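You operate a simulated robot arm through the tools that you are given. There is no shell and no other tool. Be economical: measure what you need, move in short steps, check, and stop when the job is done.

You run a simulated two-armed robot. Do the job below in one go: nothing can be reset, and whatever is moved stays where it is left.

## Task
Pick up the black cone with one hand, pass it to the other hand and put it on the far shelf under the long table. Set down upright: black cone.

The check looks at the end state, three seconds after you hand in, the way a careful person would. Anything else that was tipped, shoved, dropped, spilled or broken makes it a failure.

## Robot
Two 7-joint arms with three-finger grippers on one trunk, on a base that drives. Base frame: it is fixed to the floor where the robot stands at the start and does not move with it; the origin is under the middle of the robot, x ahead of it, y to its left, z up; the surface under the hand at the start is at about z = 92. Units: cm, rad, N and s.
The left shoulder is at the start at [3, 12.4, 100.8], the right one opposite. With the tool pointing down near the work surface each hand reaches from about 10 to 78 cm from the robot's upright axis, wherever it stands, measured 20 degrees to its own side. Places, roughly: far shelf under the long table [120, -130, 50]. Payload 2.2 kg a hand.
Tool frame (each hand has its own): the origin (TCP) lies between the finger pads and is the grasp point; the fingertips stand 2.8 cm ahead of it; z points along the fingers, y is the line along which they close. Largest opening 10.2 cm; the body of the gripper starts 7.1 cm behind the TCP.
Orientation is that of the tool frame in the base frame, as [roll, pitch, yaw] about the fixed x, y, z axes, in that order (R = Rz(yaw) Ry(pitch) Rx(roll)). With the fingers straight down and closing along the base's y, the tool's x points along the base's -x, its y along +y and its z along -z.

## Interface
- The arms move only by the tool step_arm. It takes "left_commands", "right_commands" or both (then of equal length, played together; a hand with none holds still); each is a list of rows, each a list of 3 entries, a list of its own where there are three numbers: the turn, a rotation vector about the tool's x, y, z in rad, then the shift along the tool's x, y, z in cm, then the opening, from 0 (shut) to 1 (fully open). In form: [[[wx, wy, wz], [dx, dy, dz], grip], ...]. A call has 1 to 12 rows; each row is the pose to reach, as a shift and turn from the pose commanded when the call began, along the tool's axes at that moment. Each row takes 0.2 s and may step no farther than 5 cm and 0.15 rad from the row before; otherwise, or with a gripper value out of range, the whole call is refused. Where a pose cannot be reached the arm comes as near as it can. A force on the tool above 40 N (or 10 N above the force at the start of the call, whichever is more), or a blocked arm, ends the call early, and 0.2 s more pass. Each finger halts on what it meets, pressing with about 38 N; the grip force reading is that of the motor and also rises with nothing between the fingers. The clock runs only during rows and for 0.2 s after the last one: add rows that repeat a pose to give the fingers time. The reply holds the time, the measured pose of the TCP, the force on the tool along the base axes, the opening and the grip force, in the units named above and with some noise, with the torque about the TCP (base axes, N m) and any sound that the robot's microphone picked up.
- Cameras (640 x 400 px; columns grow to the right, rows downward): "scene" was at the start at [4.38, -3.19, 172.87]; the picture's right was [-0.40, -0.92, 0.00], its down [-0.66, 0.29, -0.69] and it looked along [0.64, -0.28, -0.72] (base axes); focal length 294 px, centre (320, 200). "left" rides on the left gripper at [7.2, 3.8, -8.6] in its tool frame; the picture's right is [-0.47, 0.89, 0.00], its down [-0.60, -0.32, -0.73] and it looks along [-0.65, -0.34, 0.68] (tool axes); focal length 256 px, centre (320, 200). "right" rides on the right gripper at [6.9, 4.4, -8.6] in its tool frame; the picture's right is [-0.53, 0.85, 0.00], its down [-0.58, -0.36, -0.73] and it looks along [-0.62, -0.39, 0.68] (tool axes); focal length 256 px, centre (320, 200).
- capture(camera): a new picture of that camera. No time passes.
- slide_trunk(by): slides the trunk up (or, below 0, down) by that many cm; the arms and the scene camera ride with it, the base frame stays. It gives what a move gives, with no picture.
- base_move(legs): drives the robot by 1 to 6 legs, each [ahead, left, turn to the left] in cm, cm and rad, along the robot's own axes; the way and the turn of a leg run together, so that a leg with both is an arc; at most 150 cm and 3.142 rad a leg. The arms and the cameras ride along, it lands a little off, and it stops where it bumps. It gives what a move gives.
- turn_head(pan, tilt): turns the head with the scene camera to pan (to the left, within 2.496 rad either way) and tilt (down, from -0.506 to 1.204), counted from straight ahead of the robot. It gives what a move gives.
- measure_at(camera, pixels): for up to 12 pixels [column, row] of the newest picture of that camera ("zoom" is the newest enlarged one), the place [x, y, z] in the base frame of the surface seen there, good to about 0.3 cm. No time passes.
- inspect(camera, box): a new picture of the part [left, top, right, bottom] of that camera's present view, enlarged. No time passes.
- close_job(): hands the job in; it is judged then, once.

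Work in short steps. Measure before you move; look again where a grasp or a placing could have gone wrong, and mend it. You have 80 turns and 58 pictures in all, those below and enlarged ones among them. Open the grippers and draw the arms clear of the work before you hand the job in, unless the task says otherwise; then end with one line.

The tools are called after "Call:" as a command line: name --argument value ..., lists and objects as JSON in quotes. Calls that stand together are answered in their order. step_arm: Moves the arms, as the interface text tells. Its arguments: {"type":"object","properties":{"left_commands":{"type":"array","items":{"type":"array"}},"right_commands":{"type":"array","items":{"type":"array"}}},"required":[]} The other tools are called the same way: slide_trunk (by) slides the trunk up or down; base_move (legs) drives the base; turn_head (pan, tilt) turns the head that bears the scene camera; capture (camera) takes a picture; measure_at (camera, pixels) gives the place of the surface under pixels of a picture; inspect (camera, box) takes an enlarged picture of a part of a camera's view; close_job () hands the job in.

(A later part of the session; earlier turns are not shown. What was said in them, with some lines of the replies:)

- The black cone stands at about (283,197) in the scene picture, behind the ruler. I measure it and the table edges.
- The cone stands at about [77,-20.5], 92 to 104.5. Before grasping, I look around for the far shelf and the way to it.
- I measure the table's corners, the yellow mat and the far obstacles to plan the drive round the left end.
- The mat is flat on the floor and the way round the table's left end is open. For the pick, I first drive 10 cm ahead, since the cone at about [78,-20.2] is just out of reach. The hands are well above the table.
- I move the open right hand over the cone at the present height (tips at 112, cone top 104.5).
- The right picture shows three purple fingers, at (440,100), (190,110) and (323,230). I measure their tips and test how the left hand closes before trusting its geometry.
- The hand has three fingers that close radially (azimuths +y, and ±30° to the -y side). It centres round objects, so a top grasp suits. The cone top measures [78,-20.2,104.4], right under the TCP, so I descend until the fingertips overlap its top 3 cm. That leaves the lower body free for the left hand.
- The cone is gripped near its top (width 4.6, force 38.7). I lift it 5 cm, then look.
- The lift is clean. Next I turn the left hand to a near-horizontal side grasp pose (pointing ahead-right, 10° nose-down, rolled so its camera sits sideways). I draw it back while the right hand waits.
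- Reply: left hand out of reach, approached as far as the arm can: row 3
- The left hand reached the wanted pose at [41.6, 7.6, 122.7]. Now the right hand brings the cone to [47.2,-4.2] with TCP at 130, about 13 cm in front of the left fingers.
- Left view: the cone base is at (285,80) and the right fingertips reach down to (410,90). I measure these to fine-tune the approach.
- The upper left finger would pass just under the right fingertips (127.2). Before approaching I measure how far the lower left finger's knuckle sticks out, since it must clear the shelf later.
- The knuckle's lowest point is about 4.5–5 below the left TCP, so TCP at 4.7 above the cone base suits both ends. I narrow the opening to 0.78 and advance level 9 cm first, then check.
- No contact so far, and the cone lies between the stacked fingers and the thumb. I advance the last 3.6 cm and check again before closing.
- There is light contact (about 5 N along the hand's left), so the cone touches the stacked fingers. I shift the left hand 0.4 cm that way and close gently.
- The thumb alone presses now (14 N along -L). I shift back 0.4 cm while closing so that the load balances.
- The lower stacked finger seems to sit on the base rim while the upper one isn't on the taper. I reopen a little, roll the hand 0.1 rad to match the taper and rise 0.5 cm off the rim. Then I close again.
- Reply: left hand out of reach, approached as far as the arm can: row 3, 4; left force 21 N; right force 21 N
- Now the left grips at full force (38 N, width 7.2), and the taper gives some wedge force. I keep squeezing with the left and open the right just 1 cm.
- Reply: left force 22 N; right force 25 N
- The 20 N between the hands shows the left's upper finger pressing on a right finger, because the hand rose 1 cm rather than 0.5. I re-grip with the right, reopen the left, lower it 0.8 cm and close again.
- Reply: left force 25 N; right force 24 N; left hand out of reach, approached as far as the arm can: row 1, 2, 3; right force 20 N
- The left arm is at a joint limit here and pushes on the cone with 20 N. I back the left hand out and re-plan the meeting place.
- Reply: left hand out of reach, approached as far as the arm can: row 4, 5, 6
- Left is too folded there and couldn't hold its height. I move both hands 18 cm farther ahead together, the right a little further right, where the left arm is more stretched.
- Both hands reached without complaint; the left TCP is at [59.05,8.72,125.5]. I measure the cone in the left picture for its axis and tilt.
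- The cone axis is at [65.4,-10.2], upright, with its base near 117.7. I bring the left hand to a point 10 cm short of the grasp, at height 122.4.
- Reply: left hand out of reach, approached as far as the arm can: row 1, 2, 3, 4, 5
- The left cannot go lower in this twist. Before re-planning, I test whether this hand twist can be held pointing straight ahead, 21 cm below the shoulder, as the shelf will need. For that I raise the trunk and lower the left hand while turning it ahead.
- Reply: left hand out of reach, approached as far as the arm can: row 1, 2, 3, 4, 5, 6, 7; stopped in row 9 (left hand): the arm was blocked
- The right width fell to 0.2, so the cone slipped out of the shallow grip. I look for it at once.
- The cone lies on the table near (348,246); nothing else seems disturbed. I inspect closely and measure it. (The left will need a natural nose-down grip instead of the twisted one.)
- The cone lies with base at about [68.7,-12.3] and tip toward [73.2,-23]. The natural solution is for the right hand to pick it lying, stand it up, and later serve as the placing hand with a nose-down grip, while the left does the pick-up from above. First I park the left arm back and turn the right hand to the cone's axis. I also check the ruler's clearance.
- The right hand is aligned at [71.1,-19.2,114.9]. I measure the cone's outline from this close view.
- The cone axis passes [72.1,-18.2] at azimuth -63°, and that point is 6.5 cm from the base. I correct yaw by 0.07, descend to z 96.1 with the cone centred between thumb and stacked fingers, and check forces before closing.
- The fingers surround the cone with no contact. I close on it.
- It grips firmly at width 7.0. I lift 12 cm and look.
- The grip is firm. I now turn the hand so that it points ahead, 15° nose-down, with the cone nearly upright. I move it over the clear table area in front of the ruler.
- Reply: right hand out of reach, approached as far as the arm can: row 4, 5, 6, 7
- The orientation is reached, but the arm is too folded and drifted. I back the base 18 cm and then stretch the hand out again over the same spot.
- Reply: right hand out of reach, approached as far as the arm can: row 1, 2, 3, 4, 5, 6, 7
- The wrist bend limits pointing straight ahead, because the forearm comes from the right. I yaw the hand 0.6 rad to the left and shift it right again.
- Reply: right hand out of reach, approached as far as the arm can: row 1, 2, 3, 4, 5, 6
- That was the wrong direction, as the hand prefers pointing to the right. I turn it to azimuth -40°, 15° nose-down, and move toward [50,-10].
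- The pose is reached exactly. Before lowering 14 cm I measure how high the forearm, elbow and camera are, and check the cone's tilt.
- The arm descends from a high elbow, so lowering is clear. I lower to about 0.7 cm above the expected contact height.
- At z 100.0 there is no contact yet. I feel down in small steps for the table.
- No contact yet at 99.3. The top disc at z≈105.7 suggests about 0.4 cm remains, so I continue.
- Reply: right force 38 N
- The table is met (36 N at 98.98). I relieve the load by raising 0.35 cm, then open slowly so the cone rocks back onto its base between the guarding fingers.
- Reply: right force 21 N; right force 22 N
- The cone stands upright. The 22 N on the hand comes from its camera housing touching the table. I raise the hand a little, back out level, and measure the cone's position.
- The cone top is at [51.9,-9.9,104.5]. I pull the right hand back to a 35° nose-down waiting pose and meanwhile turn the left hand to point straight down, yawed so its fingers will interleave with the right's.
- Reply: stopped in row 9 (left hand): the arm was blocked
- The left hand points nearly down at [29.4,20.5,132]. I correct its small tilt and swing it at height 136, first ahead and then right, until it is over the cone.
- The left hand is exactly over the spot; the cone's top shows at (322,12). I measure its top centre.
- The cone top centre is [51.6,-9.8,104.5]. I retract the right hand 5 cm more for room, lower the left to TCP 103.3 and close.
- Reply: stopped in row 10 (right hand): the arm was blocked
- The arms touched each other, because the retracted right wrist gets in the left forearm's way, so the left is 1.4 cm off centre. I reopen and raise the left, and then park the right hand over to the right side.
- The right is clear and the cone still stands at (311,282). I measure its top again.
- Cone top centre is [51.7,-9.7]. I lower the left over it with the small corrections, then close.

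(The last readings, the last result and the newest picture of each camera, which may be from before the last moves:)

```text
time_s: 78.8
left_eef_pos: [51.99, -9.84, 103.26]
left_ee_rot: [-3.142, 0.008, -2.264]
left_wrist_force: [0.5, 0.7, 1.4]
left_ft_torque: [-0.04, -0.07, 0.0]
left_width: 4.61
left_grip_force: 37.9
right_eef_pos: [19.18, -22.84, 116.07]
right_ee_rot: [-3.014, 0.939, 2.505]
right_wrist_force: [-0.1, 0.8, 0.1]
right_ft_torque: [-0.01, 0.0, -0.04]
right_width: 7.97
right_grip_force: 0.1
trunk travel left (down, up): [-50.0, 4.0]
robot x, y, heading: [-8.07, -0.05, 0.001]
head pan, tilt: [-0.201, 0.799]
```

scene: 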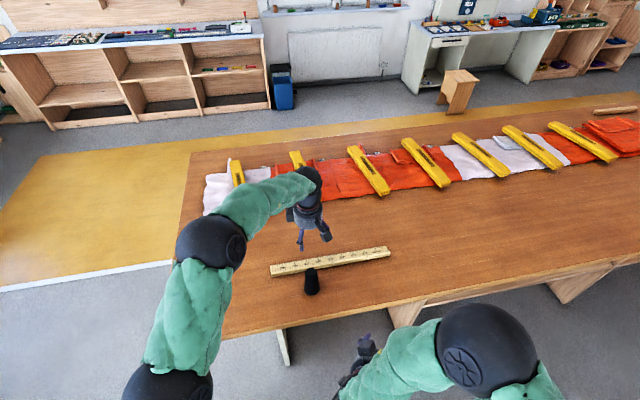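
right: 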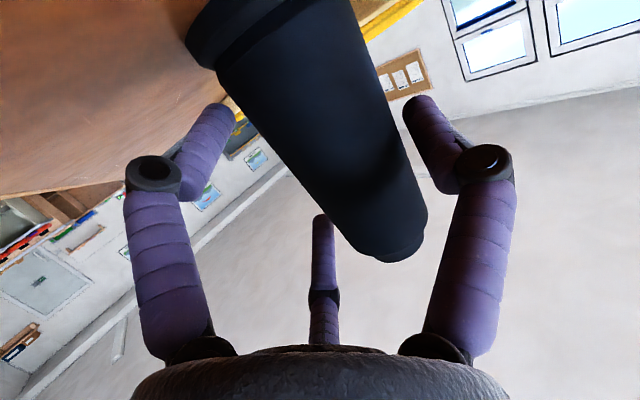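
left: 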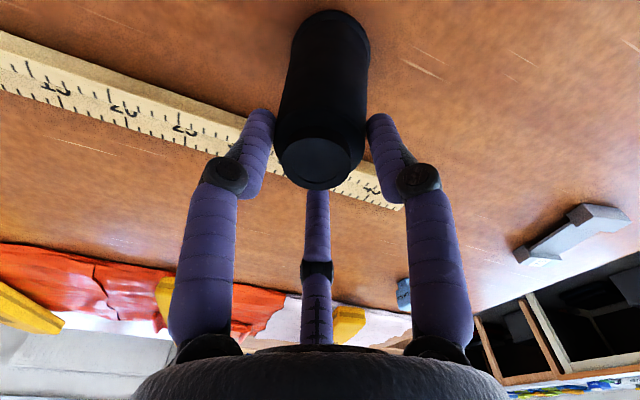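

A balanced grip at width 4.6. I lift 5 cm, check, and measure the left forearm to route the right hand underneath.

Call:
measure_at --camera "scene" --pixels '[[212, 240], [240, 205], [270, 195], [300, 180], [185, 320], [310, 205], [450, 330], [365, 345], [350, 385]]'

Call:
step_arm --left_commands '[[[0, 0, 0], [0, 0, -1], 0], [[0, 0, 0], [0, 0, -3], 0], [[0, 0, 0], [0, 0, -5], 0], [[0, 0, 0], [0, 0, -5], 0]]'

Call:
capture --camera "scene"

```text
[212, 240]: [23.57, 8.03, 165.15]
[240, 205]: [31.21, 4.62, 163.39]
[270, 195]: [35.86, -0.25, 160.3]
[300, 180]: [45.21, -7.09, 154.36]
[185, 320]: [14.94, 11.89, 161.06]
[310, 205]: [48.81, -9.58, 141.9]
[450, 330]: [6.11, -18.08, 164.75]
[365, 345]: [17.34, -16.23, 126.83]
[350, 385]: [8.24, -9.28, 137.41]
```

```text
time_s: 79.8
left_eef_pos: [52.08, -10.04, 108.23]
left_ee_rot: [3.141, 0.008, -2.266]
left_wrist_force: [0.2, 0.4, -2.1]
left_ft_torque: [-0.01, 0.02, -0.01]
left_width: 4.59
left_grip_force: 37.5
right_eef_pos: [19.14, -22.79, 116.04]
right_ee_rot: [-3.014, 0.938, 2.503]
right_wrist_force: [-0.6, 0.2, -0.1]
right_ft_torque: [0.02, -0.01, 0.0]
right_width: 7.96
right_grip_force: 0.1
trunk travel left (down, up): [-50.0, 4.0]
robot x, y, heading: [-7.88, -0.22, 0.001]
head pan, tilt: [-0.201, 0.799]
```

```text
10 pictures are left
```

scene: 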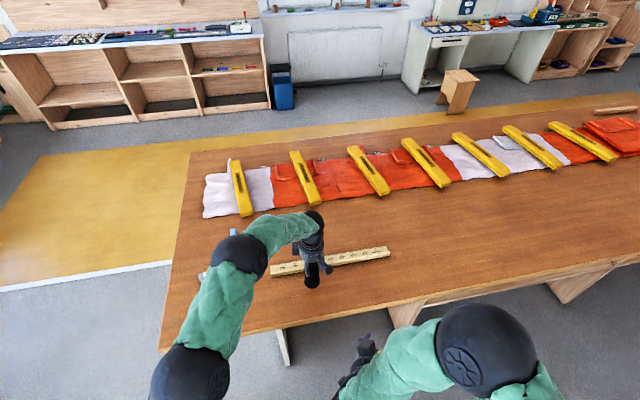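

The cone hangs upright under the left hand, and the left forearm is high (~145). I bring the right hand by way of the left-rear to 11 cm short of its grasp point, correcting its tilt on the way.

Call:
step_arm --right_commands '[[[-0.02, -0.005, 0.01], [0.9, 4.5, -0.8], 0.78], [[-0.04, -0.01, 0.02], [1.8, 9.1, -1.6], 0.78], [[-0.06, -0.015, 0.03], [2.7, 13.7, -2.5], 0.78], [[-0.073, -0.019, 0.04], [3.6, 18.3, -3.3], 0.78], [[-0.073, -0.019, 0.04], [4.57, 22.87, -4.11], 0.78], [[-0.073, -0.019, 0.04], [3.4, 24.9, -1.3], 0.78], [[-0.073, -0.019, 0.04], [2.3, 26.8, 1.5], 0.78], [[-0.073, -0.019, 0.04], [1.1, 28.8, 4.3], 0.78], [[-0.073, -0.019, 0.04], [0, 30.8, 7.15], 0.78], [[-0.073, -0.019, 0.04], [0, 30.8, 7.15], 0.78]]'

Call:
capture --camera "right"

```text
time_s: 82.0
left_eef_pos: [51.94, -9.92, 108.31]
left_ee_rot: [-3.141, 0.007, -2.263]
left_wrist_force: [0.4, -0.3, -0.7]
left_ft_torque: [-0.04, -0.01, 0.0]
left_width: 4.64
left_grip_force: 38.0
right_eef_pos: [43.93, -4.44, 109.56]
right_ee_rot: [3.139, 0.962, 2.436]
right_wrist_force: [-0.8, 0.6, 1.0]
right_ft_torque: [-0.01, -0.02, 0.02]
right_width: 7.93
right_grip_force: 0.0
trunk travel left (down, up): [-50.0, 4.0]
robot x, y, heading: [-7.72, 0.33, -0.003]
head pan, tilt: [-0.201, 0.799]
```

```text
9 pictures are left
```

right: 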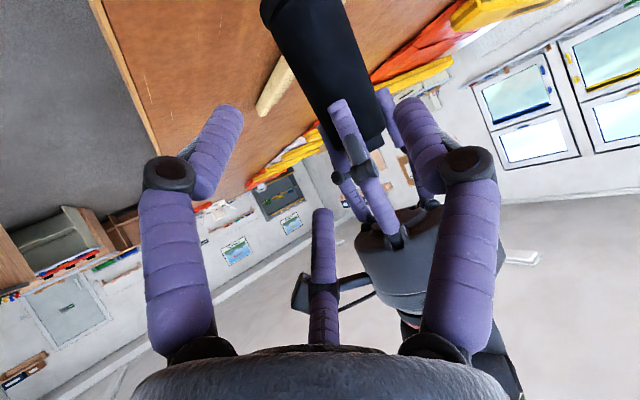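

Both poses are exact, and the left's near finger points down between the right's fingers. I advance along the tool axis in small rows, 7 cm first.

Call:
step_arm --right_commands '[[[0, 0, 0], [0, 0, 2.5], 0.78], [[0, 0, 0], [0, 0, 5], 0.78], [[0, 0, 0], [0, 0, 7], 0.78], [[0, 0, 0], [0, 0, 7], 0.78]]'

Call:
capture --camera "right"

```text
time_s: 83.0
left_eef_pos: [52.09, -9.93, 108.2]
left_ee_rot: [3.14, 0.007, -2.263]
left_wrist_force: [0.1, 0.3, -1.9]
left_ft_torque: [-0.02, -0.01, 0.05]
left_width: 4.61
left_grip_force: 38.4
right_eef_pos: [48.35, -7.96, 105.52]
right_ee_rot: [-3.141, 0.961, 2.439]
right_wrist_force: [0.2, 1.0, 0.3]
right_ft_torque: [-0.02, 0.0, 0.0]
right_width: 7.94
right_grip_force: 0.1
trunk travel left (down, up): [-50.0, 4.0]
robot x, y, heading: [-8.03, 0.19, 0.002]
head pan, tilt: [-0.201, 0.799]
```

```text
8 pictures are left
```

right: 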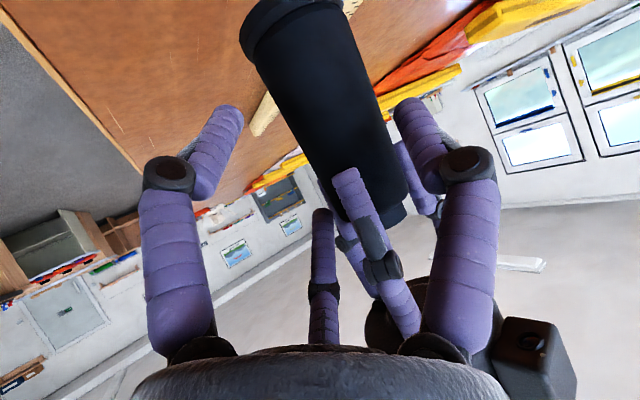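

Still no contact. I advance the last 4 cm slowly.

Call:
step_arm --right_commands '[[[0, 0, 0], [0, 0, 1], 0.78], [[0, 0, 0], [0, 0, 2], 0.78], [[0, 0, 0], [0, 0, 3], 0.78], [[0, 0, 0], [0, 0, 3.9], 0.78], [[0, 0, 0], [0, 0, 3.9], 0.78]]'

Call:
capture --camera "right"

```text
time_s: 83.9
left_eef_pos: [52.27, -9.61, 108.02]
left_ee_rot: [-3.138, 0.009, -2.261]
left_wrist_force: [7.3, 3.9, -8.2]
left_ft_torque: [0.18, -0.23, 0.15]
left_width: 4.63
left_grip_force: 37.5
right_eef_pos: [50.35, -10.01, 103.8]
right_ee_rot: [-3.138, 0.966, 2.431]
right_wrist_force: [-7.6, -3.9, 6.8]
right_ft_torque: [-0.07, -0.2, -0.17]
right_width: 9.27
right_grip_force: 5.3
trunk travel left (down, up): [-50.0, 4.0]
robot x, y, heading: [-7.93, -0.32, -0.008]
head pan, tilt: [-0.201, 0.799]
stopped in row 4 (left hand): the force on the tool passed its limit at 54 N (the readings are from after the stop); the commanded pose is now the measured one
```

```text
7 pictures are left
```

right: 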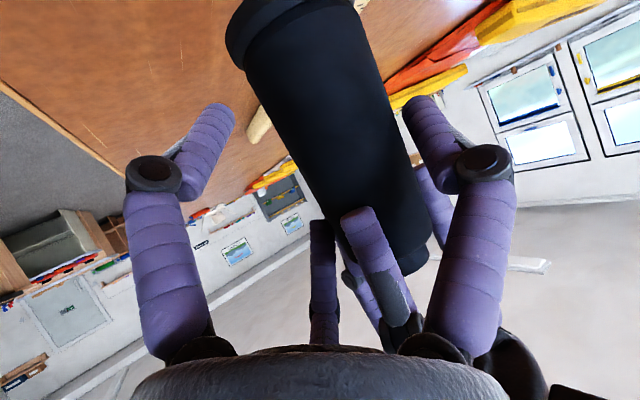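

The right's upper finger met a left finger, but the hand is essentially in place, 0.7 cm too high and 0.3 cm off sideways. I lower and shift it, then check.

Call:
step_arm --right_commands '[[[0, 0, 0], [0.3, 0.2, 0.1], 0.8], [[0, 0, 0], [0.65, 0.35, 0.3], 0.78], [[0, 0, 0], [0.65, 0.35, 0.3], 0.78]]'

```text
time_s: 84.7
left_eef_pos: [52.39, -9.62, 108.02]
left_ee_rot: [-3.139, 0.01, -2.262]
left_wrist_force: [17.6, 9.8, -15.2]
left_ft_torque: [0.48, -0.62, 0.23]
left_width: 4.59
left_grip_force: 38.0
right_eef_pos: [50.4, -9.63, 103.18]
right_ee_rot: [-3.138, 0.965, 2.43]
right_wrist_force: [-16.9, -10.6, 12.3]
right_ft_torque: [0.08, -0.48, -0.46]
right_width: 9.93
right_grip_force: 11.1
trunk travel left (down, up): [-50.0, 4.0]
robot x, y, heading: [-8.0, -0.03, 0.001]
head pan, tilt: [-0.201, 0.799]
```

The right's upper finger sits outside one left finger, which jams. I back the right off 5 cm and rotate the left hand 30° about the cone's axis, so that its fingers fall into the gaps.

Call:
step_arm --right_commands '[[[0, 0, 0], [0, 0, -1.5], 0.85], [[0, 0, 0], [0, 0, -3], 0.85], [[0, 0, 0], [0, 0, -5], 0.78], [[0, 0, 0], [0, 0, -6], 0.78], [[0, 0, 0], [0, 0, -6], 0.78], [[0, 0, 0], [0, 0, -6], 0.78], [[0, 0, 0], [0, 0, -6], 0.78], [[0, 0, 0], [0, 0, -6], 0.78], [[0, 0, 0], [0, 0, -6], 0.78]]' --left_commands '[[[0, 0, 0], [0, 0, 0], 0], [[0, 0, 0], [0, 0, 0], 0], [[0, 0, 0], [0, 0, 0], 0], [[0, 0, -0.13], [0, 0, 0], 0], [[0, 0, -0.26], [0, 0, 0], 0], [[0, 0, -0.39], [0, 0, 0], 0], [[0, 0, -0.52], [0, 0, 0], 0], [[0, 0, -0.52], [0, 0, 0], 0], [[0, 0, -0.52], [0, 0, 0], 0]]'

```text
time_s: 86.7
left_eef_pos: [52.24, -9.68, 107.97]
left_ee_rot: [-3.136, 0.006, -1.742]
left_wrist_force: [-0.3, -0.9, -2.0]
left_ft_torque: [0.0, 0.0, 0.02]
left_width: 4.59
left_grip_force: 38.3
right_eef_pos: [46.61, -6.45, 106.67]
right_ee_rot: [-3.139, 0.965, 2.431]
right_wrist_force: [-1.0, 0.2, -0.1]
right_ft_torque: [0.0, 0.01, -0.01]
right_width: 7.95
right_grip_force: 0.2
trunk travel left (down, up): [-50.0, 4.0]
robot x, y, heading: [-8.23, 0.09, 0.0]
head pan, tilt: [-0.201, 0.799]
```

Left yaw is now -1.74 and its grip is unchanged. I re-approach with the right to [51.0,-9.9,103.0].

Call:
step_arm --right_commands '[[[0, 0, 0], [-0.05, 0.1, 1.7], 0.78], [[0, 0, 0], [-0.1, 0.2, 3.3], 0.78], [[0, 0, 0], [-0.19, 0.27, 4.5], 0.78], [[0, 0, 0], [-0.19, 0.27, 5.6], 0.78], [[0, 0, 0], [-0.19, 0.27, 6.66], 0.78], [[0, 0, 0], [-0.19, 0.27, 6.66], 0.78]]'

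Call:
capture --camera "right"

```text
time_s: 88.1
left_eef_pos: [52.36, -9.72, 108.11]
left_ee_rot: [-3.131, 0.008, -1.741]
left_wrist_force: [7.3, 1.8, -1.0]
left_ft_torque: [0.0, 0.13, -0.08]
left_width: 4.6
left_grip_force: 38.0
right_eef_pos: [51.11, -9.88, 102.83]
right_ee_rot: [-3.138, 0.965, 2.432]
right_wrist_force: [-7.7, -2.3, -1.3]
right_ft_torque: [0.13, -0.49, 0.06]
right_width: 8.03
right_grip_force: 0.2
trunk travel left (down, up): [-50.0, 4.0]
robot x, y, heading: [-8.01, -0.0, -0.006]
head pan, tilt: [-0.201, 0.799]
```

```text
6 pictures are left
```

right: 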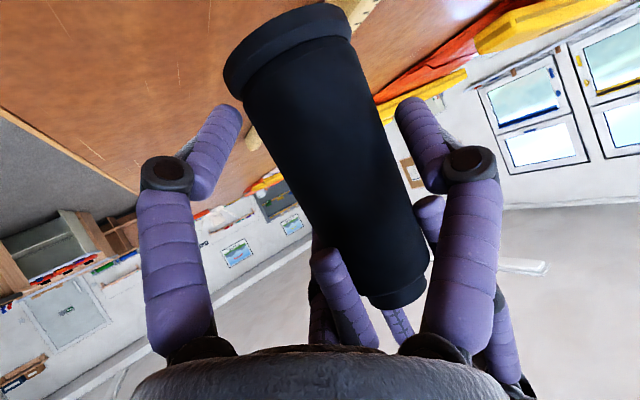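

Reached with only 8 N contact. I close the right hand.

Call:
step_arm --right_commands '[[[0, 0, 0], [0, 0, 0], 0.72], [[0, 0, 0], [0, 0, 0], 0.65], [[0, 0, 0], [0, 0, 0], 0.5], [[0, 0, 0], [0, 0, 0], 0.3], [[0, 0, 0], [0, 0, 0], 0.1], [[0, 0, 0], [0, 0, 0], 0]]'

```text
time_s: 89.5
left_eef_pos: [52.52, -9.73, 108.16]
left_ee_rot: [-3.132, 0.007, -1.743]
left_wrist_force: [20.0, 3.2, 4.5]
left_ft_torque: [0.52, -1.51, -0.02]
left_width: 4.6
left_grip_force: 38.4
right_eef_pos: [51.0, -9.76, 102.65]
right_ee_rot: [-3.137, 0.961, 2.436]
right_wrist_force: [-19.3, -3.1, -4.2]
right_ft_torque: [-0.3, 0.53, -0.04]
right_width: 7.23
right_grip_force: 37.7
trunk travel left (down, up): [-50.0, 4.0]
robot x, y, heading: [-7.83, 0.02, -0.004]
head pan, tilt: [-0.201, 0.799]
```

The right grips at width 7.2 with 38 N, with 20 N sideways between the hands. I ease the right by 0.25 cm along that force, then open the left slightly.

Call:
step_arm --right_commands '[[[0, 0, 0], [0.11, -0.16, -0.16], 0], [[0, 0, 0], [0.11, -0.16, -0.16], 0]]'

Call:
step_arm --left_commands '[[[0, 0, 0], [0, 0, 0], 0.44], [[0, 0, 0], [0, 0, 0], 0.5], [[0, 0, 0], [0, 0, 0], 0.57], [[0, 0, 0], [0, 0, 0], 0.57]]'

```text
time_s: 90.1
left_eef_pos: [52.22, -9.77, 108.3]
left_ee_rot: [-3.135, 0.008, -1.742]
left_wrist_force: [-1.9, 4.1, 27.5]
left_ft_torque: [0.79, -0.78, 0.28]
left_width: 4.61
left_grip_force: 38.1
right_eef_pos: [50.7, -9.7, 102.67]
right_ee_rot: [-3.138, 0.961, 2.435]
right_wrist_force: [1.7, -4.2, -28.0]
right_ft_torque: [-0.53, 1.31, -0.39]
right_width: 7.19
right_grip_force: 38.8
trunk travel left (down, up): [-50.0, 4.0]
robot x, y, heading: [-7.57, -0.03, -0.006]
head pan, tilt: [-0.201, 0.799]
```

```text
time_s: 91.1
left_eef_pos: [52.35, -9.65, 107.98]
left_ee_rot: [-3.132, 0.007, -1.742]
left_wrist_force: [27.1, 6.8, -2.3]
left_ft_torque: [-0.16, -0.07, -0.34]
left_width: 4.99
left_grip_force: 0.1
right_eef_pos: [50.83, -9.68, 102.93]
right_ee_rot: [-3.139, 0.966, 2.433]
right_wrist_force: [-28.6, -6.3, 1.2]
right_ft_torque: [0.48, -1.36, 0.27]
right_width: 7.1
right_grip_force: 38.1
trunk travel left (down, up): [-50.0, 4.0]
robot x, y, heading: [-8.25, 0.18, -0.007]
head pan, tilt: [-0.201, 0.799]
```

The left has let go of the cone, and one of its fingers lightly presses a right finger. I hold the left's opening at 0.49 and lift it straight up off the cone.

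Call:
step_arm --left_commands '[[[0, 0, 0], [0, 0, 0], 0.485], [[0, 0, 0], [0, 0, -0.7], 0.485], [[0, 0, 0], [0, 0, -1.5], 0.485], [[0, 0, 0], [0, 0, -2.5], 0.485], [[0, 0, 0], [0, 0, -4], 0.485], [[0, 0, 0], [0, 0, -7], 0.485], [[0, 0, 0], [0, 0, -11], 0.485], [[0, 0, 0], [0, 0, -15], 0.485]]'

Call:
capture --camera "right"

```text
time_s: 91.6
left_eef_pos: [52.32, -9.69, 108.08]
left_ee_rot: [-3.131, 0.007, -1.743]
left_wrist_force: [2.7, 0.8, -3.0]
left_ft_torque: [-0.07, 0.02, -0.12]
left_width: 4.94
left_grip_force: 0.0
right_eef_pos: [50.95, -9.78, 103.05]
right_ee_rot: [-3.14, 0.97, 2.43]
right_wrist_force: [-2.7, 0.9, 1.4]
right_ft_torque: [0.07, -0.16, 0.12]
right_width: 7.1
right_grip_force: 38.3
trunk travel left (down, up): [-50.0, 4.0]
robot x, y, heading: [-7.67, 0.05, -0.006]
head pan, tilt: [-0.201, 0.799]
stopped in row 2 (left hand): the force on the tool passed its limit at 46 N (the readings are from after the stop); the commanded pose is now the measured one
```

```text
5 pictures are left
```

right: 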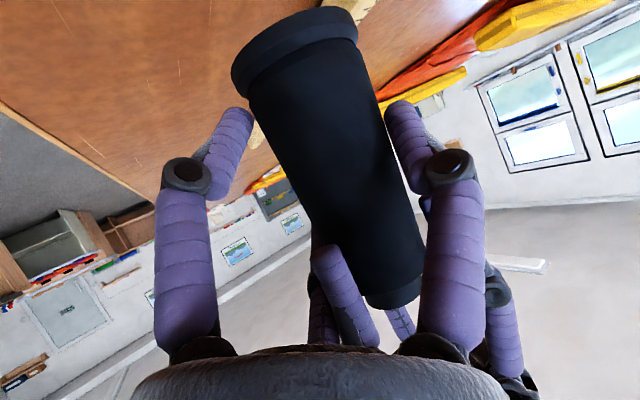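

Forces are small again after the stop. I retry lifting in finer rows.

Call:
step_arm --left_commands '[[[0, 0, 0], [0, 0, -0.2], 0.485], [[0, 0, 0], [0, 0, -0.4], 0.485], [[0, 0, 0], [0, 0, -0.6], 0.485], [[0, 0, 0], [0, 0, -0.8], 0.485]]'

```text
time_s: 92.6
left_eef_pos: [52.38, -9.7, 109.03]
left_ee_rot: [-3.131, 0.008, -1.742]
left_wrist_force: [-0.8, -0.3, -0.6]
left_ft_torque: [0.0, -0.02, -0.01]
left_width: 4.97
left_grip_force: 0.0
right_eef_pos: [50.86, -9.71, 103.06]
right_ee_rot: [-3.14, 0.968, 2.429]
right_wrist_force: [0.2, -0.1, -1.6]
right_ft_torque: [-0.02, 0.03, -0.03]
right_width: 7.1
right_grip_force: 38.4
trunk travel left (down, up): [-50.0, 4.0]
robot x, y, heading: [-7.93, -0.13, 0.003]
head pan, tilt: [-0.201, 0.799]
```

The left is free now (no force), and the right bears the cone's weight. I lift the left clear by 20 cm and swing it to the left side.

Call:
step_arm --left_commands '[[[0, 0, 0], [0, 0, -1], 0.485], [[0, 0, 0], [0, 0, -2.5], 0.485], [[0, 0, 0], [0, 0, -5], 0.5], [[0, 0, 0], [0, 0, -9], 0.5], [[0, 0, 0], [0, 0, -13], 0.5], [[0, 0, 0], [0, 0, -17], 0.5], [[0, 0, 0], [0, 0, -21], 0.5], [[0, 0, 0], [0, 0, -21], 0.5]]'

Call:
inspect --camera "scene" --box '[200, 200, 440, 350]'

```text
time_s: 94.4
left_eef_pos: [52.26, -9.93, 129.94]
left_ee_rot: [-3.133, 0.006, -1.745]
left_wrist_force: [0.2, -0.4, -1.2]
left_ft_torque: [0.0, 0.04, 0.01]
left_width: 5.09
left_grip_force: 0.1
right_eef_pos: [51.09, -9.83, 102.98]
right_ee_rot: [-3.14, 0.97, 2.432]
right_wrist_force: [0.1, 0.3, -1.9]
right_ft_torque: [0.01, 0.0, 0.01]
right_width: 7.09
right_grip_force: 37.8
trunk travel left (down, up): [-50.0, 4.0]
robot x, y, heading: [-8.19, 0.2, 0.002]
head pan, tilt: [-0.201, 0.799]
```

```text
2.67 times, centred on (320, 275) of scene
```

zoom: 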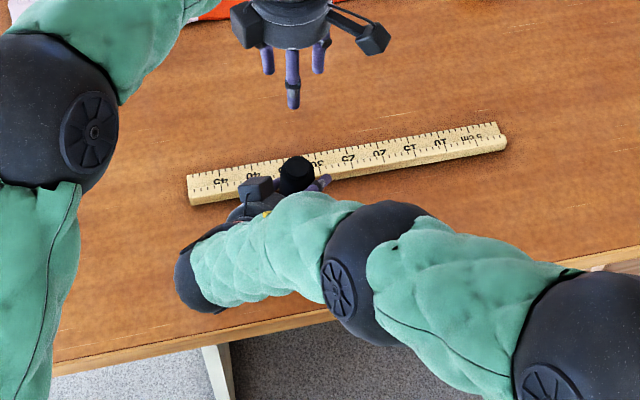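

The handover is done; the right holds the cone (width 7.1). I measure the top disc for tilt, then tuck the left arm away.

Call:
measure_at --camera "zoom" --pixels '[[297, 165], [297, 170], [291, 167], [304, 167], [297, 175], [285, 175], [312, 175], [298, 186], [345, 285], [205, 280], [120, 100]]'

Call:
step_arm --left_commands '[[[0, 0, 0], [-0.5, -0.5, -3], 0.5], [[0, 0, 0], [0, 0, -6], 0.5], [[0, 0, 0], [0, 4.5, -8], 0.5], [[0, 0, 0], [0, 9, -8], 0.5], [[0, 0, 0], [0, 13.5, -8], 0.5], [[0, 0, 0], [0, 18, -8], 0.5], [[0, 0, 0], [0, 22.5, -8], 0.5], [[0, 0, 0], [0, 27, -8], 0.5], [[0, 0, 0], [0, 30, -8], 0.5]]'

```text
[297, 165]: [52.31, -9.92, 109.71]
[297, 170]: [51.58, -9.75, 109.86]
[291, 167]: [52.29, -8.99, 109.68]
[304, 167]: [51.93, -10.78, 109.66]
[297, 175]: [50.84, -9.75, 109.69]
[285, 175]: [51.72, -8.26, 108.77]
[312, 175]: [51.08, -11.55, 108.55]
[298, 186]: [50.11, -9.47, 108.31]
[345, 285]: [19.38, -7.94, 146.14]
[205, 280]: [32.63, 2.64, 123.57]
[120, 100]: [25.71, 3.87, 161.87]
```

```text
time_s: 96.0
left_eef_pos: [32.88, -6.45, 138.59]
left_ee_rot: [-3.101, -0.001, -1.736]
left_wrist_force: [14.1, 2.4, 7.0]
left_ft_torque: [0.0, 0.38, -0.13]
left_width: 5.13
left_grip_force: 0.1
right_eef_pos: [50.32, -9.7, 102.64]
right_ee_rot: [-3.125, 0.965, 2.449]
right_wrist_force: [0.5, -0.4, -1.1]
right_ft_torque: [0.02, 0.01, 0.0]
right_width: 7.07
right_grip_force: 38.1
trunk travel left (down, up): [-50.0, 4.0]
robot x, y, heading: [-7.67, 0.17, -0.005]
head pan, tilt: [-0.201, 0.799]
stopped in row 7 (left hand): the force on the tool passed its limit at 54 N (the readings are from after the stop); the commanded pose is now the measured one
```

My sideways axis was wrong: the left hand went backward and touched the right elbow, but the cone is still firmly held. The disc is level (109.7), so the cone is upright. I move the left forward and up, then truly left.

Call:
step_arm --left_commands '[[[0, 0, 0], [0, -2, -1], 0.5], [[0, 0, 0], [0, -4, -3], 0.5], [[0, 0, 0], [-2, -5, -6], 0.5], [[0, 0, 0], [-6, -5, -7], 0.5], [[0, 0, 0], [-10.5, -5, -7], 0.5], [[0, 0, 0], [-15, -5, -7], 0.5], [[0, 0, 0], [-19.5, -5, -7], 0.5], [[0, 0, 0], [-24, -5, -7], 0.5], [[0, 0, 0], [-28, -4, -7], 0.5], [[0, 0, 0], [-32, -3, -7], 0.5]]'

```text
time_s: 98.2
left_eef_pos: [40.93, 24.93, 145.35]
left_ee_rot: [-3.107, -0.002, -1.74]
left_wrist_force: [0.0, 0.3, -0.8]
left_ft_torque: [-0.03, 0.01, -0.03]
left_width: 5.1
left_grip_force: 0.1
right_eef_pos: [50.55, -9.65, 102.73]
right_ee_rot: [-3.126, 0.966, 2.442]
right_wrist_force: [0.0, 0.5, -1.3]
right_ft_torque: [-0.03, 0.07, -0.03]
right_width: 7.07
right_grip_force: 38.5
trunk travel left (down, up): [-50.0, 4.0]
robot x, y, heading: [-7.78, 0.09, -0.005]
head pan, tilt: [-0.201, 0.799]
```

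The left is clear. Before driving, I measure the table's far edge and corner in the newest scene picture.

Call:
measure_at --camera "scene" --pixels '[[300, 142], [300, 148], [400, 128], [400, 134], [195, 158], [160, 345], [560, 104], [560, 96], [458, 105], [284, 107], [30, 210], [100, 100]]'

Call:
base_move --legs '[[-27, 0, 0]]'

```text
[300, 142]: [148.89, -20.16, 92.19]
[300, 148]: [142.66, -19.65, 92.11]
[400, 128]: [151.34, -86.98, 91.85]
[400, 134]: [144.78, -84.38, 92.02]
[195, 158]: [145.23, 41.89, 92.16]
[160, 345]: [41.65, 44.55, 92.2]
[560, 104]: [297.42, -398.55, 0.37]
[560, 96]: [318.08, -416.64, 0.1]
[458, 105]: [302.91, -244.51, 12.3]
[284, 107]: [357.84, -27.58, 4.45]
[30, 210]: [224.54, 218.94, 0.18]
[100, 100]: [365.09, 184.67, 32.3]
```

```text
time_s: 100.1
left_eef_pos: [13.77, 24.71, 145.31]
left_ee_rot: [-3.107, 0.0, -1.741]
left_wrist_force: [-0.5, -0.7, -0.1]
left_ft_torque: [-0.03, -0.03, -0.01]
left_width: 5.11
left_grip_force: 0.0
right_eef_pos: [23.42, -9.74, 102.67]
right_ee_rot: [-3.131, 0.965, 2.444]
right_wrist_force: [-0.1, -0.1, -2.0]
right_ft_torque: [0.03, 0.03, -0.02]
right_width: 7.09
right_grip_force: 37.7
trunk travel left (down, up): [-50.0, 4.0]
robot x, y, heading: [-35.07, -0.08, -0.004]
head pan, tilt: [-0.201, 0.799]
```

The far edge is at x≈151. The way left round the table end (y>44) and behind it (x 151–300) is free. I drive left, ahead, turn about, and go along the far side to y≈-130.

Call:
base_move --legs '[[0, 130, 0], [135, 0, 0], [135, 0, 0], [0, 0, 3.14], [0, 130, 0], [0, 130, 0]]'

```text
time_s: 138.9
left_eef_pos: [181.58, -158.5, 145.38]
left_ee_rot: [-3.106, -0.001, 1.383]
left_wrist_force: [-0.2, 0.4, 0.0]
left_ft_torque: [-0.02, 0.0, 0.04]
left_width: 5.08
left_grip_force: 0.0
right_eef_pos: [172.69, -123.74, 102.77]
right_ee_rot: [-3.13, 0.967, -0.719]
right_wrist_force: [0.4, 0.0, -2.1]
right_ft_torque: [0.0, -0.06, -0.01]
right_width: 6.95
right_grip_force: 37.9
trunk travel left (down, up): [-50.0, 4.0]
robot x, y, heading: [230.92, -134.8, 3.122]
head pan, tilt: [-0.201, 0.799]
```

Arrived at [231,-135], facing the table. I lower the trunk 41 cm with the hand still outside the table, then look at the far shelf.

Call:
slide_trunk --by -41

Call:
turn_head --pan -0.05 --tilt 0.7

Call:
capture --camera "scene"

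```text
refused: -41 is not a number from -40 to 40
```

```text
time_s: 139.6
left_eef_pos: [181.6, -158.49, 145.38]
left_ee_rot: [-3.107, 0.001, 1.383]
left_wrist_force: [-0.8, -0.3, 0.3]
left_ft_torque: [0.0, 0.0, -0.02]
left_width: 5.11
left_grip_force: 0.0
right_eef_pos: [172.72, -123.79, 102.7]
right_ee_rot: [-3.129, 0.966, -0.72]
right_wrist_force: [0.1, 0.2, -1.0]
right_ft_torque: [0.0, -0.03, 0.02]
right_width: 6.97
right_grip_force: 38.0
trunk travel left (down, up): [-50.0, 4.0]
robot x, y, heading: [230.85, -134.6, 3.121]
head pan, tilt: [-0.051, 0.7]
```

```text
3 pictures are left
```

scene: 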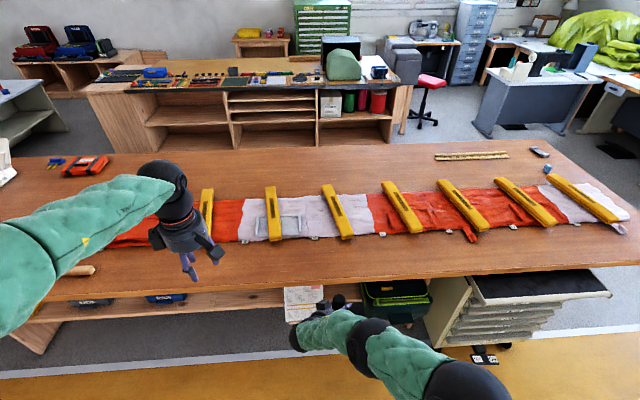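

The far shelf shows beneath the table edge: its board runs from about (60,310) to (430,290), with blue boxes at (165,297), a white item at (305,300) and a green crate at (395,300). I measure for free surface.

Call:
measure_at --camera "scene" --pixels '[[210, 298], [230, 297], [250, 297], [270, 300], [240, 303], [240, 308], [240, 290], [200, 305], [165, 297], [300, 300], [270, 292], [345, 292]]'

Call:
inspect --camera "scene" --box '[160, 260, 320, 360]'

Call:
measure_at --camera "zoom" --pixels '[[100, 140], [200, 140], [300, 140], [400, 140], [450, 140], [300, 110], [300, 165], [300, 190], [480, 150], [480, 220], [40, 140], [300, 80]]'

```text
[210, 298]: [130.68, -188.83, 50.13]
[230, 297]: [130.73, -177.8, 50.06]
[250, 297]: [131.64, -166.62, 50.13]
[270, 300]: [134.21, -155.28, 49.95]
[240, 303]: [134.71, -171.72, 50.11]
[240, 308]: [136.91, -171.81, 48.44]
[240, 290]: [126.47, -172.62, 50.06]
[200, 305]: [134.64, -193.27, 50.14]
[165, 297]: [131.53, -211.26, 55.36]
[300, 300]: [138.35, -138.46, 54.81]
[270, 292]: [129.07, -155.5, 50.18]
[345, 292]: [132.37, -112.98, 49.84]
```

```text
4.00 times, centred on (240, 310) of scene
```

zoom: 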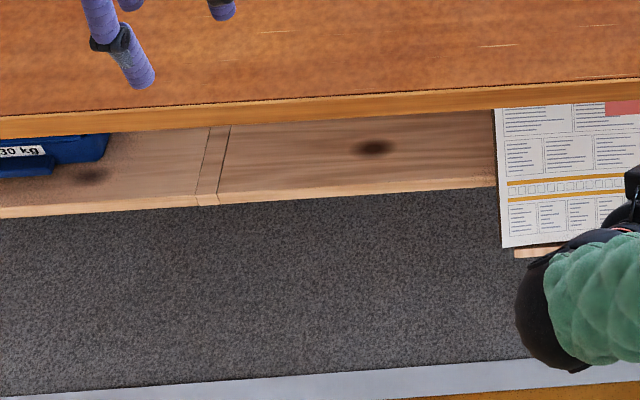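

```text
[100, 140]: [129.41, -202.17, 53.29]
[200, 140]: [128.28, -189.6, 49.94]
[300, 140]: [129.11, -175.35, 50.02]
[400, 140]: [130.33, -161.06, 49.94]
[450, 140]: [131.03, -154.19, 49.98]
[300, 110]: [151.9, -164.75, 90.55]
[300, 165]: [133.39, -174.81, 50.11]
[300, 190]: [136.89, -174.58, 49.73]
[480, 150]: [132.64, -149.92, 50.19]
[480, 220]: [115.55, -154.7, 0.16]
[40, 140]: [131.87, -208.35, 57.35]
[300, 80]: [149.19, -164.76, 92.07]
```

Shelf top is z=50.0 with its front edge at x≈137, bare between y≈-200 (blue boxes) and -148 (poster). I choose to stand the cone at [132,-167]. First I raise the left hand clear, lower the trunk, and strafe into line.

Call:
step_arm --left_commands '[[[0, 0, 0], [0, 0.8, -4.5], 0.5], [[0, 0, 0], [0, 1.6, -9], 0.5], [[0, 0, 0], [0, 2.4, -13.5], 0.5], [[0, 0, 0], [0, 3.2, -18], 0.5], [[0, 0, 0], [0, 4, -22], 0.5], [[0, 0, 0], [0, 4, -22], 0.5]]'

Call:
base_move --legs '[[0, 43, 0.02]]'

Call:
slide_trunk --by -40

Call:
slide_trunk --by -4

Call:
turn_head --pan -0.15 --tilt 0.75

Call:
capture --camera "scene"

```text
time_s: 141.0
left_eef_pos: [186.43, -159.35, 167.17]
left_ee_rot: [-3.108, 0.001, 1.382]
left_wrist_force: [0.2, 0.3, 0.2]
left_ft_torque: [0.02, -0.02, -0.02]
left_width: 5.08
left_grip_force: 0.1
right_eef_pos: [172.65, -123.88, 102.72]
right_ee_rot: [-3.13, 0.964, -0.719]
right_wrist_force: [0.4, -0.1, -2.0]
right_ft_torque: [-0.01, -0.03, 0.0]
right_width: 6.97
right_grip_force: 37.9
trunk travel left (down, up): [-50.0, 4.0]
robot x, y, heading: [230.95, -134.9, 3.119]
head pan, tilt: [-0.051, 0.7]
```

```text
time_s: 143.6
left_eef_pos: [186.3, -203.12, 167.18]
left_ee_rot: [-3.108, -0.001, 1.398]
left_wrist_force: [-0.3, 0.2, -0.1]
left_ft_torque: [0.03, 0.03, -0.02]
left_width: 5.1
left_grip_force: 0.0
right_eef_pos: [172.04, -167.89, 102.58]
right_ee_rot: [-3.129, 0.966, -0.701]
right_wrist_force: [1.0, 0.0, -0.8]
right_ft_torque: [-0.03, -0.04, 0.01]
right_width: 6.96
right_grip_force: 38.0
trunk travel left (down, up): [-50.0, 4.0]
robot x, y, heading: [230.01, -177.79, 3.142]
head pan, tilt: [-0.051, 0.7]
```

```text
time_s: 147.4
left_eef_pos: [186.35, -203.05, 127.15]
left_ee_rot: [-3.109, 0.001, 1.4]
left_wrist_force: [0.2, -0.2, 0.2]
left_ft_torque: [-0.05, 0.02, -0.03]
left_width: 5.11
left_grip_force: 0.1
right_eef_pos: [172.03, -167.81, 62.75]
right_ee_rot: [-3.129, 0.964, -0.703]
right_wrist_force: [-0.2, -0.3, -2.8]
right_ft_torque: [0.0, -0.03, 0.03]
right_width: 6.94
right_grip_force: 37.5
trunk travel left (down, up): [-10.0, 44.0]
robot x, y, heading: [230.23, -177.96, 3.134]
head pan, tilt: [-0.051, 0.7]
```

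```text
time_s: 148.3
left_eef_pos: [186.27, -203.06, 123.19]
left_ee_rot: [-3.106, 0.0, 1.4]
left_wrist_force: [-0.1, 0.4, -0.5]
left_ft_torque: [0.0, 0.01, 0.01]
left_width: 5.11
left_grip_force: 0.1
right_eef_pos: [171.97, -167.84, 58.64]
right_ee_rot: [-3.129, 0.966, -0.703]
right_wrist_force: [-0.3, -0.1, -1.4]
right_ft_torque: [0.02, -0.03, 0.0]
right_width: 6.92
right_grip_force: 38.0
trunk travel left (down, up): [-6.0, 48.0]
robot x, y, heading: [230.55, -177.95, 3.139]
head pan, tilt: [-0.051, 0.7]
```

```text
time_s: 148.9
left_eef_pos: [186.38, -203.07, 123.15]
left_ee_rot: [-3.106, 0.0, 1.397]
left_wrist_force: [0.5, -0.5, 0.4]
left_ft_torque: [-0.02, 0.0, 0.03]
left_width: 5.1
left_grip_force: 0.2
right_eef_pos: [171.96, -167.91, 58.59]
right_ee_rot: [-3.128, 0.964, -0.701]
right_wrist_force: [-0.6, -0.8, -1.9]
right_ft_torque: [0.02, -0.05, -0.02]
right_width: 6.95
right_grip_force: 38.4
trunk travel left (down, up): [-6.0, 48.0]
robot x, y, heading: [230.32, -177.73, 3.138]
head pan, tilt: [-0.15, 0.75]
```

```text
1 pictures are left
```

scene: 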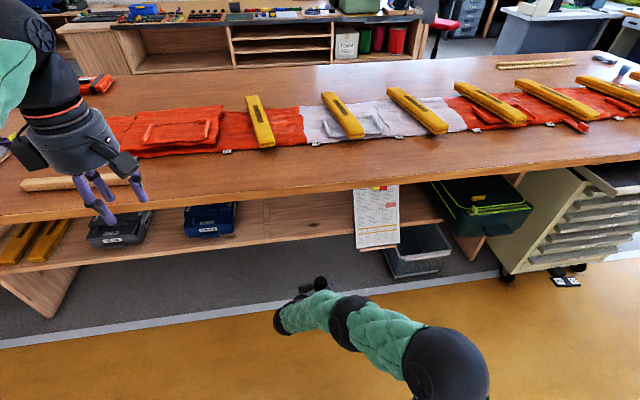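

The cone is visible at (320,283), and the shelf stretch between blue box (210,220) and poster (376,215) is bare. I measure cone top, elbow, wrist, table edge and shelf.

Call:
measure_at --camera "scene" --pixels '[[319, 282], [321, 282], [320, 280], [320, 285], [316, 285], [325, 285], [305, 287], [345, 315], [285, 318], [300, 202], [300, 220], [300, 230]]'

Call:
measure_at --camera "scene" --pixels '[[300, 190], [300, 186], [300, 194], [240, 225], [236, 215], [352, 215], [210, 220], [360, 240], [270, 225], [330, 215], [375, 310], [318, 305]]'

```text
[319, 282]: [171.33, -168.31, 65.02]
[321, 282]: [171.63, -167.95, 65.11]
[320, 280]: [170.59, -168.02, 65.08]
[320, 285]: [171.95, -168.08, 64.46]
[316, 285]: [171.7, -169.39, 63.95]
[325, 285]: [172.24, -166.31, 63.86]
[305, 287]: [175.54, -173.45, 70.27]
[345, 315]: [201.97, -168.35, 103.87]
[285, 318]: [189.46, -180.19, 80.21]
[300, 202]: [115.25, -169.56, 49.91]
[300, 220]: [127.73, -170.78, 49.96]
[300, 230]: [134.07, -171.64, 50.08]
```

```text
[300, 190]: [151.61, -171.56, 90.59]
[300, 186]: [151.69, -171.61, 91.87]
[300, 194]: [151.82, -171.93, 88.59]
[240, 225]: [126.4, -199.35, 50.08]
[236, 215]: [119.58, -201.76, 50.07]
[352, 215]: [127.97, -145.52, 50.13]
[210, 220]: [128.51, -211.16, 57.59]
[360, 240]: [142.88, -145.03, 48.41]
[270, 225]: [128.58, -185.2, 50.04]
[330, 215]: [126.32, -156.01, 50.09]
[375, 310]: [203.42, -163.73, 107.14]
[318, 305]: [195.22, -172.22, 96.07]
```

The cone is upright with base at 52.65 (5.95 below the TCP). The forearm would foul the table edge at this arm bend, so I stretch the right arm 11 cm ahead to flatten the forearm.

Call:
step_arm --right_commands '[[[0, 0, 0], [-1, 1.5, 1.45], 0], [[0, 0, 0], [-2.2, 3.2, 3.1], 0], [[0, 0, 0], [-3.5, 5.2, 5], 0], [[0, 0, 0], [-4.8, 7.1, 6.9], 0], [[0, 0, 0], [-4.8, 7.1, 6.9], 0]]'

```text
time_s: 150.2
left_eef_pos: [186.34, -203.22, 123.15]
left_ee_rot: [-3.107, 0.001, 1.398]
left_wrist_force: [-0.6, -0.4, -1.1]
left_ft_torque: [0.04, -0.02, -0.01]
left_width: 5.1
left_grip_force: 0.1
right_eef_pos: [161.05, -167.82, 58.59]
right_ee_rot: [-3.13, 0.963, -0.7]
right_wrist_force: [-0.7, -0.8, -1.2]
right_ft_torque: [0.03, -0.05, 0.01]
right_width: 6.89
right_grip_force: 38.1
trunk travel left (down, up): [-6.0, 48.0]
robot x, y, heading: [230.4, -177.83, 3.14]
head pan, tilt: [-0.15, 0.75]
```

The stretch worked with no complaint. I drive 28 cm ahead so that the cone passes over the shelf at 2.5 cm clearance.

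Call:
base_move --legs '[[20, 0, 0], [8, 0, 0]]'

```text
time_s: 152.4
left_eef_pos: [158.33, -203.04, 123.02]
left_ee_rot: [-3.108, 0.001, 1.401]
left_wrist_force: [-0.3, 0.2, -0.1]
left_ft_torque: [0.01, -0.03, 0.01]
left_width: 5.09
left_grip_force: 0.1
right_eef_pos: [133.1, -167.7, 58.41]
right_ee_rot: [-3.128, 0.963, -0.699]
right_wrist_force: [-0.7, 1.7, -1.9]
right_ft_torque: [0.0, -0.06, 0.02]
right_width: 6.87
right_grip_force: 38.2
trunk travel left (down, up): [-6.0, 48.0]
robot x, y, heading: [202.58, -177.27, 3.135]
head pan, tilt: [-0.15, 0.75]
```

In place without a bump. I lower 1.6 cm, then feel for the shelf.

Call:
step_arm --right_commands '[[[0, 0, 0], [0.5, 0, 0.34], 0], [[0, 0, 0], [1, 0, 0.68], 0], [[0, 0, 0], [1.31, 0, 0.91], 0], [[0, 0, 0], [1.31, 0, 0.91], 0]]'

Call:
step_arm --right_commands '[[[0, 0, 0], [0.1, 0, 0.07], 0], [[0, 0, 0], [0.2, 0, 0.14], 0], [[0, 0, 0], [0.29, 0, 0.2], 0]]'

```text
time_s: 153.4
left_eef_pos: [158.43, -202.96, 123.1]
left_ee_rot: [-3.108, 0.001, 1.402]
left_wrist_force: [-0.6, 0.5, 0.3]
left_ft_torque: [-0.02, 0.02, 0.0]
left_width: 5.11
left_grip_force: 0.0
right_eef_pos: [133.18, -167.56, 56.95]
right_ee_rot: [-3.13, 0.964, -0.701]
right_wrist_force: [-0.2, -0.3, -1.6]
right_ft_torque: [-0.01, -0.04, 0.01]
right_width: 6.9
right_grip_force: 38.1
trunk travel left (down, up): [-6.0, 48.0]
robot x, y, heading: [202.21, -177.56, 3.136]
head pan, tilt: [-0.15, 0.75]
```

```text
time_s: 154.2
left_eef_pos: [158.36, -203.01, 123.13]
left_ee_rot: [-3.109, 0.001, 1.4]
left_wrist_force: [-0.5, 0.3, 0.2]
left_ft_torque: [0.05, 0.03, -0.01]
left_width: 5.12
left_grip_force: 0.1
right_eef_pos: [133.18, -167.75, 56.65]
right_ee_rot: [-3.131, 0.964, -0.7]
right_wrist_force: [-0.1, 0.2, -2.3]
right_ft_torque: [0.0, -0.03, 0.02]
right_width: 6.92
right_grip_force: 38.0
trunk travel left (down, up): [-6.0, 48.0]
robot x, y, heading: [202.32, -177.9, 3.142]
head pan, tilt: [-0.15, 0.75]
```

No contact yet at 56.65; I continue in fine steps.

Call:
step_arm --right_commands '[[[0, 0, 0], [0.1, 0, 0.07], 0], [[0, 0, 0], [0.2, 0, 0.14], 0], [[0, 0, 0], [0.29, 0, 0.2], 0]]'

Call:
step_arm --right_commands '[[[0, 0, 0], [0.1, 0, 0.07], 0], [[0, 0, 0], [0.2, 0, 0.14], 0]]'

```text
time_s: 155.0
left_eef_pos: [158.46, -203.12, 123.12]
left_ee_rot: [-3.109, 0.0, 1.398]
left_wrist_force: [-0.5, -0.1, 0.0]
left_ft_torque: [-0.01, 0.0, 0.02]
left_width: 5.1
left_grip_force: 0.0
right_eef_pos: [133.13, -167.7, 56.27]
right_ee_rot: [-3.129, 0.964, -0.699]
right_wrist_force: [0.0, 0.0, -2.8]
right_ft_torque: [-0.04, -0.04, 0.02]
right_width: 6.87
right_grip_force: 38.0
trunk travel left (down, up): [-6.0, 48.0]
robot x, y, heading: [202.34, -177.99, 3.138]
head pan, tilt: [-0.15, 0.75]
```

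```text
time_s: 155.6
left_eef_pos: [158.55, -203.08, 123.07]
left_ee_rot: [-3.107, 0.0, 1.4]
left_wrist_force: [0.0, 0.9, 0.0]
left_ft_torque: [0.01, 0.0, 0.01]
left_width: 5.08
left_grip_force: 0.1
right_eef_pos: [133.08, -167.72, 56.24]
right_ee_rot: [-3.131, 0.967, -0.704]
right_wrist_force: [3.9, 0.2, 6.6]
right_ft_torque: [-0.13, -0.34, 0.08]
right_width: 6.87
right_grip_force: 38.0
trunk travel left (down, up): [-6.0, 48.0]
robot x, y, heading: [202.12, -177.71, 3.139]
head pan, tilt: [-0.15, 0.75]
```

The shelf is met (+9 N at 56.2). I open slowly; the fingers' lowest point should stay above the shelf.

Call:
step_arm --right_commands '[[[0, 0, 0], [0, 0, 0], 0.66], [[0, 0, 0], [0, 0, 0], 0.69], [[0, 0, 0], [0, 0, 0], 0.72], [[0, 0, 0], [0, 0, 0], 0.75], [[0, 0, 0], [0, 0, 0], 0.78], [[0, 0, 0], [0, 0, 0], 0.8], [[0, 0, 0], [0, 0, 0], 0.8]]'

```text
time_s: 157.2
left_eef_pos: [158.45, -203.03, 123.11]
left_ee_rot: [-3.107, -0.001, 1.401]
left_wrist_force: [-0.2, 0.0, 0.1]
left_ft_torque: [0.0, 0.01, -0.01]
left_width: 5.08
left_grip_force: 0.1
right_eef_pos: [133.11, -167.71, 56.0]
right_ee_rot: [-3.128, 0.965, -0.701]
right_wrist_force: [0.3, 0.1, -0.8]
right_ft_torque: [0.04, -0.01, 0.03]
right_width: 8.15
right_grip_force: 0.1
trunk travel left (down, up): [-6.0, 48.0]
robot x, y, heading: [201.97, -177.66, 3.142]
head pan, tilt: [-0.15, 0.75]
```

Released with no force left. I withdraw the hand level, straight back along its pointing direction, in small rows.

Call:
step_arm --right_commands '[[[0, 0, 0], [0.4, 0, -0.57], 0.8], [[0, 0, 0], [0.86, 0, -1.23], 0.8], [[0, 0, 0], [1.7, 0, -2.46], 0.8], [[0, 0, 0], [2.85, 0, -4.1], 0.8], [[0, 0, 0], [4.3, 0, -6.2], 0.8], [[0, 0, 0], [5.7, 0, -8.2], 0.8], [[0, 0, 0], [6.8, 0, -9.8], 0.8], [[0, 0, 0], [6.8, 0, -9.8], 0.8]]'

Call:
base_move --legs '[[-30, 0, 0]]'

Call:
inspect --camera "scene" --box '[200, 140, 440, 290]'

```text
time_s: 159.0
left_eef_pos: [158.38, -203.07, 123.11]
left_ee_rot: [-3.108, 0.001, 1.399]
left_wrist_force: [-0.1, -0.4, -0.6]
left_ft_torque: [0.01, -0.02, -0.02]
left_width: 5.08
left_grip_force: 0.0
right_eef_pos: [142.21, -175.51, 56.11]
right_ee_rot: [-3.13, 0.964, -0.7]
right_wrist_force: [0.0, 0.0, 0.0]
right_ft_torque: [-0.02, -0.01, 0.02]
right_width: 8.18
right_grip_force: 0.1
trunk travel left (down, up): [-6.0, 48.0]
robot x, y, heading: [202.36, -177.6, 3.138]
head pan, tilt: [-0.15, 0.75]
```

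```text
time_s: 161.1
left_eef_pos: [188.5, -203.01, 123.08]
left_ee_rot: [-3.107, 0.002, 1.397]
left_wrist_force: [1.2, 0.7, -0.8]
left_ft_torque: [-0.01, 0.02, -0.01]
left_width: 5.1
left_grip_force: 0.0
right_eef_pos: [172.22, -175.52, 56.07]
right_ee_rot: [-3.129, 0.966, -0.704]
right_wrist_force: [0.0, -0.6, 0.1]
right_ft_torque: [-0.01, 0.0, 0.0]
right_width: 8.17
right_grip_force: 0.0
trunk travel left (down, up): [-6.0, 48.0]
robot x, y, heading: [232.36, -177.8, 3.132]
head pan, tilt: [-0.15, 0.75]
```

```text
2.67 times, centred on (320, 215) of scene
```

zoom: 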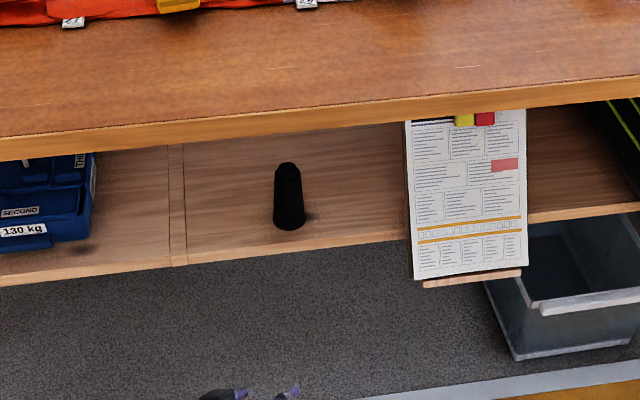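

The cone stands upright on the far shelf at (289,200), with nothing disturbed around it. I open both grippers fully.

Call:
step_arm --left_commands '[[[0, 0, 0], [0, 0, 0], 0.8], [[0, 0, 0], [0, 0, 0], 1], [[0, 0, 0], [0, 0, 0], 1]]' --right_commands '[[[0, 0, 0], [0, 0, 0], 0.9], [[0, 0, 0], [0, 0, 0], 1], [[0, 0, 0], [0, 0, 0], 1]]'

```text
time_s: 161.9
left_eef_pos: [188.44, -203.24, 123.15]
left_ee_rot: [-3.107, 0.0, 1.398]
left_wrist_force: [0.8, -1.3, -0.2]
left_ft_torque: [0.0, -0.01, 0.0]
left_width: 10.21
left_grip_force: 0.0
right_eef_pos: [172.21, -175.54, 56.03]
right_ee_rot: [-3.13, 0.967, -0.702]
right_wrist_force: [-0.3, 0.6, 0.0]
right_ft_torque: [0.02, -0.02, -0.02]
right_width: 10.18
right_grip_force: 0.2
trunk travel left (down, up): [-6.0, 48.0]
robot x, y, heading: [232.7, -177.73, 3.139]
head pan, tilt: [-0.15, 0.75]
5 turns are left
```

Both grippers are open and the arms are clear, so I hand the job in.

Call:
close_job

```text
The job is handed in.
```

The black cone stands upright on the far shelf under the long table, passed from the left hand to the right; an earlier grip slipped and dropped it onto the table, so I stood it up and picked it up again, and I saw nothing else disturbed.
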